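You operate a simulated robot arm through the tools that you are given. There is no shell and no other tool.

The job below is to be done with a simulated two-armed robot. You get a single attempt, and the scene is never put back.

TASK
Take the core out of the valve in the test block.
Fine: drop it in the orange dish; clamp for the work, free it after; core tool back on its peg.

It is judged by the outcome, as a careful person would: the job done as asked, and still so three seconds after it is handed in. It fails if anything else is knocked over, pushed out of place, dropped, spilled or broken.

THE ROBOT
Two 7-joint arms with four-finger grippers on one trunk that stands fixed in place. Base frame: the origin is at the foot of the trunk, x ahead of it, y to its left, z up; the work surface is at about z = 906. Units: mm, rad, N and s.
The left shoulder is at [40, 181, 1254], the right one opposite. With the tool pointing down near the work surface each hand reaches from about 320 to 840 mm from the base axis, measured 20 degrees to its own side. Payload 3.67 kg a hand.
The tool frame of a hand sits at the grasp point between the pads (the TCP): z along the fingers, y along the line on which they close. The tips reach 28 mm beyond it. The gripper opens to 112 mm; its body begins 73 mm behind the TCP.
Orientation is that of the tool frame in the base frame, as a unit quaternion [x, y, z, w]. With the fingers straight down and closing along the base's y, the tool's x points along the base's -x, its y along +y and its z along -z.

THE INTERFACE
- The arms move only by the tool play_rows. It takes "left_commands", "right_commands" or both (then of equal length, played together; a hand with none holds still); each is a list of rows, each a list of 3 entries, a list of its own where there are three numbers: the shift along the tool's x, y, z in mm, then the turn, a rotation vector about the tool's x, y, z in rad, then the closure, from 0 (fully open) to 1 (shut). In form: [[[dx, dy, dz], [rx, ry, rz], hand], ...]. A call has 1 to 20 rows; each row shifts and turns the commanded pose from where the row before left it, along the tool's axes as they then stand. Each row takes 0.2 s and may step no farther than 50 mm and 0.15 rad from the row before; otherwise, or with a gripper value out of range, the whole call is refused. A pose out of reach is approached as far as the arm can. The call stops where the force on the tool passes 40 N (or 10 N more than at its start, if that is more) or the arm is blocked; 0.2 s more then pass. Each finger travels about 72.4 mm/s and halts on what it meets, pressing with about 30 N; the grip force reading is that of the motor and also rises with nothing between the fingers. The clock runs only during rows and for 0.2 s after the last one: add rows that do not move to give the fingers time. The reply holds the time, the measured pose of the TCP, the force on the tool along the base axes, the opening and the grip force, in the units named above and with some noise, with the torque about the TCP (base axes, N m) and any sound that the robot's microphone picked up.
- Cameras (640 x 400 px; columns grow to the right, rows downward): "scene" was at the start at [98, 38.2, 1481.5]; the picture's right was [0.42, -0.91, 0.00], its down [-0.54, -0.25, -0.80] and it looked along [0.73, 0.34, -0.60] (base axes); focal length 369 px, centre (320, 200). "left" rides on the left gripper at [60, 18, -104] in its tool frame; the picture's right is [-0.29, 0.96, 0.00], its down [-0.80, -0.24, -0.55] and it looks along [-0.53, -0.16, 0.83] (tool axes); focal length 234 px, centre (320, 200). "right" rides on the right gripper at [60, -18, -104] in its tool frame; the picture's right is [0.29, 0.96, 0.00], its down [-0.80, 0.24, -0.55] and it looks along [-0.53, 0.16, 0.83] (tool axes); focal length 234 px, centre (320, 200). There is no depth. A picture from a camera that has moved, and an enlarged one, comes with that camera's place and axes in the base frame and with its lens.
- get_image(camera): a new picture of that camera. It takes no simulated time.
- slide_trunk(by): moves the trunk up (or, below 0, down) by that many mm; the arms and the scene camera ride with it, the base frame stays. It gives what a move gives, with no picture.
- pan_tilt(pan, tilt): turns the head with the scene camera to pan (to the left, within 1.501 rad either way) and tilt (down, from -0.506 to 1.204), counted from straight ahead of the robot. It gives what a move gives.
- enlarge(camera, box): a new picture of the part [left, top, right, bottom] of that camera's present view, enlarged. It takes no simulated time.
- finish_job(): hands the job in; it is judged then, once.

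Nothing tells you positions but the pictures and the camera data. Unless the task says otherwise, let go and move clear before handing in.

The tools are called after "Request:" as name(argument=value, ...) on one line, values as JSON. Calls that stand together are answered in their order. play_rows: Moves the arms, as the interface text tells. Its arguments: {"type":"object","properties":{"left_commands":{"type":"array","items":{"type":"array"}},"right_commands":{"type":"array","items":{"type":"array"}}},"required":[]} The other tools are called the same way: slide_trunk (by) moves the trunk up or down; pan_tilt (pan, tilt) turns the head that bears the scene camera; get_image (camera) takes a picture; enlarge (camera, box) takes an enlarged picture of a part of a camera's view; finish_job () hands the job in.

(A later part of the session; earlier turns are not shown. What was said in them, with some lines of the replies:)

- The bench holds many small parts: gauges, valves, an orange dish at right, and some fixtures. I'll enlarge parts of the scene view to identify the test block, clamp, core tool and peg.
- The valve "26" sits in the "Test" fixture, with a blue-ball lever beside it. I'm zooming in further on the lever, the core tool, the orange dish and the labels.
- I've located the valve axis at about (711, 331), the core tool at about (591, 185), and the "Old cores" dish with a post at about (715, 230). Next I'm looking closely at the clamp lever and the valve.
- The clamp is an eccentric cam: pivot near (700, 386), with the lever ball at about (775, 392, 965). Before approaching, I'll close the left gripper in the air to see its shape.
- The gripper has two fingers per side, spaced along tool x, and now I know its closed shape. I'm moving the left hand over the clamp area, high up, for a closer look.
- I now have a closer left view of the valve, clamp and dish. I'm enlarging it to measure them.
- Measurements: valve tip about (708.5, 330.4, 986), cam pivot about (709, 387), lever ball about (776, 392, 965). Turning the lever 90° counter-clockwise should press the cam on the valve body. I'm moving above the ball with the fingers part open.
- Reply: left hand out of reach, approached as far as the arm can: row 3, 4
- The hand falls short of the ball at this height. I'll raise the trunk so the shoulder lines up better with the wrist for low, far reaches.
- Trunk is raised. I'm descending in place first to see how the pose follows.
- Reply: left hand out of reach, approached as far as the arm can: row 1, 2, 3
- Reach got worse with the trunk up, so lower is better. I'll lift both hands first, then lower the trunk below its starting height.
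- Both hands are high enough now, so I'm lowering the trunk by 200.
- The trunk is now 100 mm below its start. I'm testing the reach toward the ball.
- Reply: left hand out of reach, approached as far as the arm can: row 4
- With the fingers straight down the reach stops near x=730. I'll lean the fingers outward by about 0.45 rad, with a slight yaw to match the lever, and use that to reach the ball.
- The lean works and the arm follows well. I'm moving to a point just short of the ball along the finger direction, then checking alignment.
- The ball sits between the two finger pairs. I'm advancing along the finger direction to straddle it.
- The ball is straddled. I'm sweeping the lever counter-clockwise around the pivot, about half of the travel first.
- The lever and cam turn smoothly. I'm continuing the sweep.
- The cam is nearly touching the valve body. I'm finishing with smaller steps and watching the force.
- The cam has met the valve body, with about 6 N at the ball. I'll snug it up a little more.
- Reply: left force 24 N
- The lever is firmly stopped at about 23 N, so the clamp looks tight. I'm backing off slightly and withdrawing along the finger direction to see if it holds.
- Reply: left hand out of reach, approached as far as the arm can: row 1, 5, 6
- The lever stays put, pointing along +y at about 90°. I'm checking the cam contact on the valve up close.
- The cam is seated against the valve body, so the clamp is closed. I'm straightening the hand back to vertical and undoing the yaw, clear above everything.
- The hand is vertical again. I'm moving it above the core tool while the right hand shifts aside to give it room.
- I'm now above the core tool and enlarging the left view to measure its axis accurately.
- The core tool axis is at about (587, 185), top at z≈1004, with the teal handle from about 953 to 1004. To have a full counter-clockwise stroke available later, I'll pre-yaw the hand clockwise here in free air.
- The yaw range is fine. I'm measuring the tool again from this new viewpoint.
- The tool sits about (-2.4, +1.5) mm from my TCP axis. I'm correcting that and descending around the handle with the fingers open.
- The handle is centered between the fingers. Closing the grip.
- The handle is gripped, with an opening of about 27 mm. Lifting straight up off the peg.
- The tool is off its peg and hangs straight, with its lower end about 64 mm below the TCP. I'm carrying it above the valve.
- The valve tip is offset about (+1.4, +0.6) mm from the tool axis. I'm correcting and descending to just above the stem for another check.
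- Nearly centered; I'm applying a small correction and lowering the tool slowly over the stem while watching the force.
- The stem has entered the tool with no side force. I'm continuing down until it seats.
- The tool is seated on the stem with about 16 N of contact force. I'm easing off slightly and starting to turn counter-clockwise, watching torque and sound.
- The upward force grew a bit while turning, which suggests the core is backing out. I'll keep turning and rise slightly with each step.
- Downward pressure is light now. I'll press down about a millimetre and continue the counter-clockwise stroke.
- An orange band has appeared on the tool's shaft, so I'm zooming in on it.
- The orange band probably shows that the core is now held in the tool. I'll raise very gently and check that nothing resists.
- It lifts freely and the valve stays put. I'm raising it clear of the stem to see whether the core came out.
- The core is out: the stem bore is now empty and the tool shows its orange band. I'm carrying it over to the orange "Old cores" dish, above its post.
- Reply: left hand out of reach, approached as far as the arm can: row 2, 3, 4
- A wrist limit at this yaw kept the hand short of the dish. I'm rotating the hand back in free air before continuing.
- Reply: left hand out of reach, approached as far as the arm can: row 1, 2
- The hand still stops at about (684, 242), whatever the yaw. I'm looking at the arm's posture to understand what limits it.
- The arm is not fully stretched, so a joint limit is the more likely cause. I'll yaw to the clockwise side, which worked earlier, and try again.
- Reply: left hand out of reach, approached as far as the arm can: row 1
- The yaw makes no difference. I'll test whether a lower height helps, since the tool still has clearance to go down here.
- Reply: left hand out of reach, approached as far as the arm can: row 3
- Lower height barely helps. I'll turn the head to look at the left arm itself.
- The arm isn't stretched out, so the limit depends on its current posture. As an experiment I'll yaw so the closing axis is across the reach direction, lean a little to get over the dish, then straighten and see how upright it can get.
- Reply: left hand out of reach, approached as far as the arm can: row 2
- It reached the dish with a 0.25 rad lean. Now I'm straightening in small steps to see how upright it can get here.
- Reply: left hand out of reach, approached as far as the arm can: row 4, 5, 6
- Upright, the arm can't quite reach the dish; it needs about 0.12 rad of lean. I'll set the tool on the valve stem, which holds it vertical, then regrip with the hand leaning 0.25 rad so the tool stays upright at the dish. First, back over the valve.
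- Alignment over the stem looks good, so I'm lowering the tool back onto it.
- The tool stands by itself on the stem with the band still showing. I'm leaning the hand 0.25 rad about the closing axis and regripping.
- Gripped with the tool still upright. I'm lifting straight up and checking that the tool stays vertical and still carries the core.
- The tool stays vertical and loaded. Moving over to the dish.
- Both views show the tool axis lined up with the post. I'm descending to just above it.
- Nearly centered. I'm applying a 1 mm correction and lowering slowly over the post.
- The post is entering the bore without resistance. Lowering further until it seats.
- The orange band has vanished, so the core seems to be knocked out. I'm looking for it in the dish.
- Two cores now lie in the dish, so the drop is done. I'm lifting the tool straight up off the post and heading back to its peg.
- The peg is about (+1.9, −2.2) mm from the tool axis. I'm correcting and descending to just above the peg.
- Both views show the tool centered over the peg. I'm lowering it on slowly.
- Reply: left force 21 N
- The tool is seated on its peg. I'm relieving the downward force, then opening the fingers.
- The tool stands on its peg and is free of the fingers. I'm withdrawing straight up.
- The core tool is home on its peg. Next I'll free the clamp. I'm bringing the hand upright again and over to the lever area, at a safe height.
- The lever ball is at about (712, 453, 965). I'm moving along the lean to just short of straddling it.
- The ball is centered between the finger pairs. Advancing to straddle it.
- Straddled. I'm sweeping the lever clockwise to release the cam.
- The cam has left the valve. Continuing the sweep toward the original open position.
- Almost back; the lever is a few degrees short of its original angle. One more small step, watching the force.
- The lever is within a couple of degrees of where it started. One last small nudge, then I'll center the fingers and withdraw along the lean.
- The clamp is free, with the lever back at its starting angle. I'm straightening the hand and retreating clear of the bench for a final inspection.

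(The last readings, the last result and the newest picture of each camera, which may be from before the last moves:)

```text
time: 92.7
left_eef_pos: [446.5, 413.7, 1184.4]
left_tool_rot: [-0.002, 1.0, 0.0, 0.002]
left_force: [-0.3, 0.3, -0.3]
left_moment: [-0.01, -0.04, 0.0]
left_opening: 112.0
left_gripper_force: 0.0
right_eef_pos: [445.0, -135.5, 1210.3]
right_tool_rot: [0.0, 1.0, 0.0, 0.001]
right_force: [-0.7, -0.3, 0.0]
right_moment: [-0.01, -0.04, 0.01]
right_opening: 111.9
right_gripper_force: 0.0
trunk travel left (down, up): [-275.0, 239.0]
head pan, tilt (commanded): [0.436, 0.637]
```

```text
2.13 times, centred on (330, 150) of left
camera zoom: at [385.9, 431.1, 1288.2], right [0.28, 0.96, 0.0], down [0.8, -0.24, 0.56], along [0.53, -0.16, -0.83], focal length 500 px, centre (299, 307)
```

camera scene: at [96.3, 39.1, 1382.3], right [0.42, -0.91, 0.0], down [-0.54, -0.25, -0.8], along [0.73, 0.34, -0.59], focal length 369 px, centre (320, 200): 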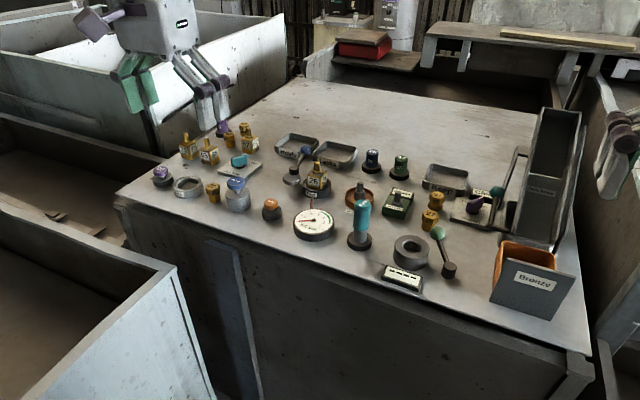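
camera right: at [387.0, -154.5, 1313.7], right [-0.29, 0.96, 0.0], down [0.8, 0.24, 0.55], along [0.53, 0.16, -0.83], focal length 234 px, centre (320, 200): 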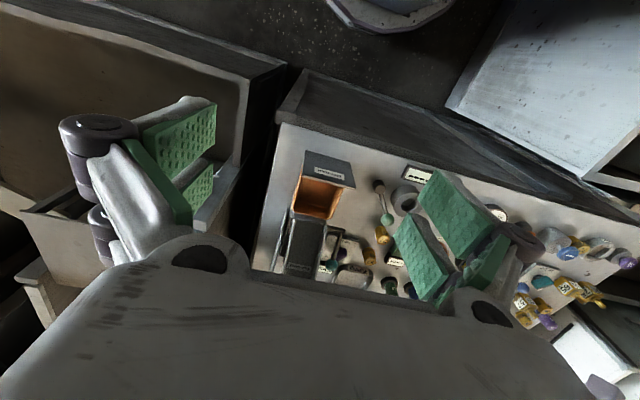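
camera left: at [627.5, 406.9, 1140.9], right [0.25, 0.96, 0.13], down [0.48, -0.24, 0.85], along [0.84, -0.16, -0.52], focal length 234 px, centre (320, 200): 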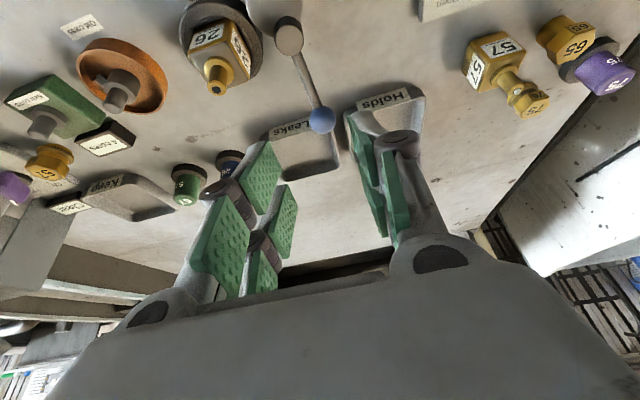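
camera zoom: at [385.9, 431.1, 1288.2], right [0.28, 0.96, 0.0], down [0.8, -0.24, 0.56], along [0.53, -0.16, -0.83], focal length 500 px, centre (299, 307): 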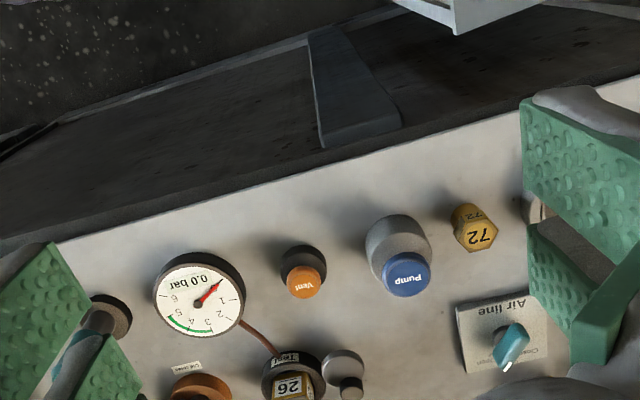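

Final check:
- The stem bore of valve 26 is empty.
- Two cores lie in the orange dish, where there was one before.
- The clamp lever is back at its open angle.
- The core tool stands upright on its peg.
- Nothing else looks disturbed, and both hands are clear.

Handing in.

Request:
finish_job()

```text
The job is handed in.
```

The core is out of valve 26 and lying in the orange "Old cores" dish, next to the one that was already there. I've handed the job in.

- **Clamp:** I closed it on the valve for the work and freed it afterwards. The lever is back within a couple of degrees of where it started.
- **Core tool:** it is back on its peg, standing upright and seated.
- **Extra step at the valve:** the left arm couldn't reach the dish with the hand upright. I set the loaded tool back on the valve stem for a moment to regrip it at a lean. It kept hold of the core, and I checked that the stem was empty afterwards.
- **Everything else:** nothing was knocked over or moved as far as the pictures show, and the gauge read 0.0 bar whenever I checked it. I left the trunk 100 mm lower than at the start, with both hands clear of the bench.
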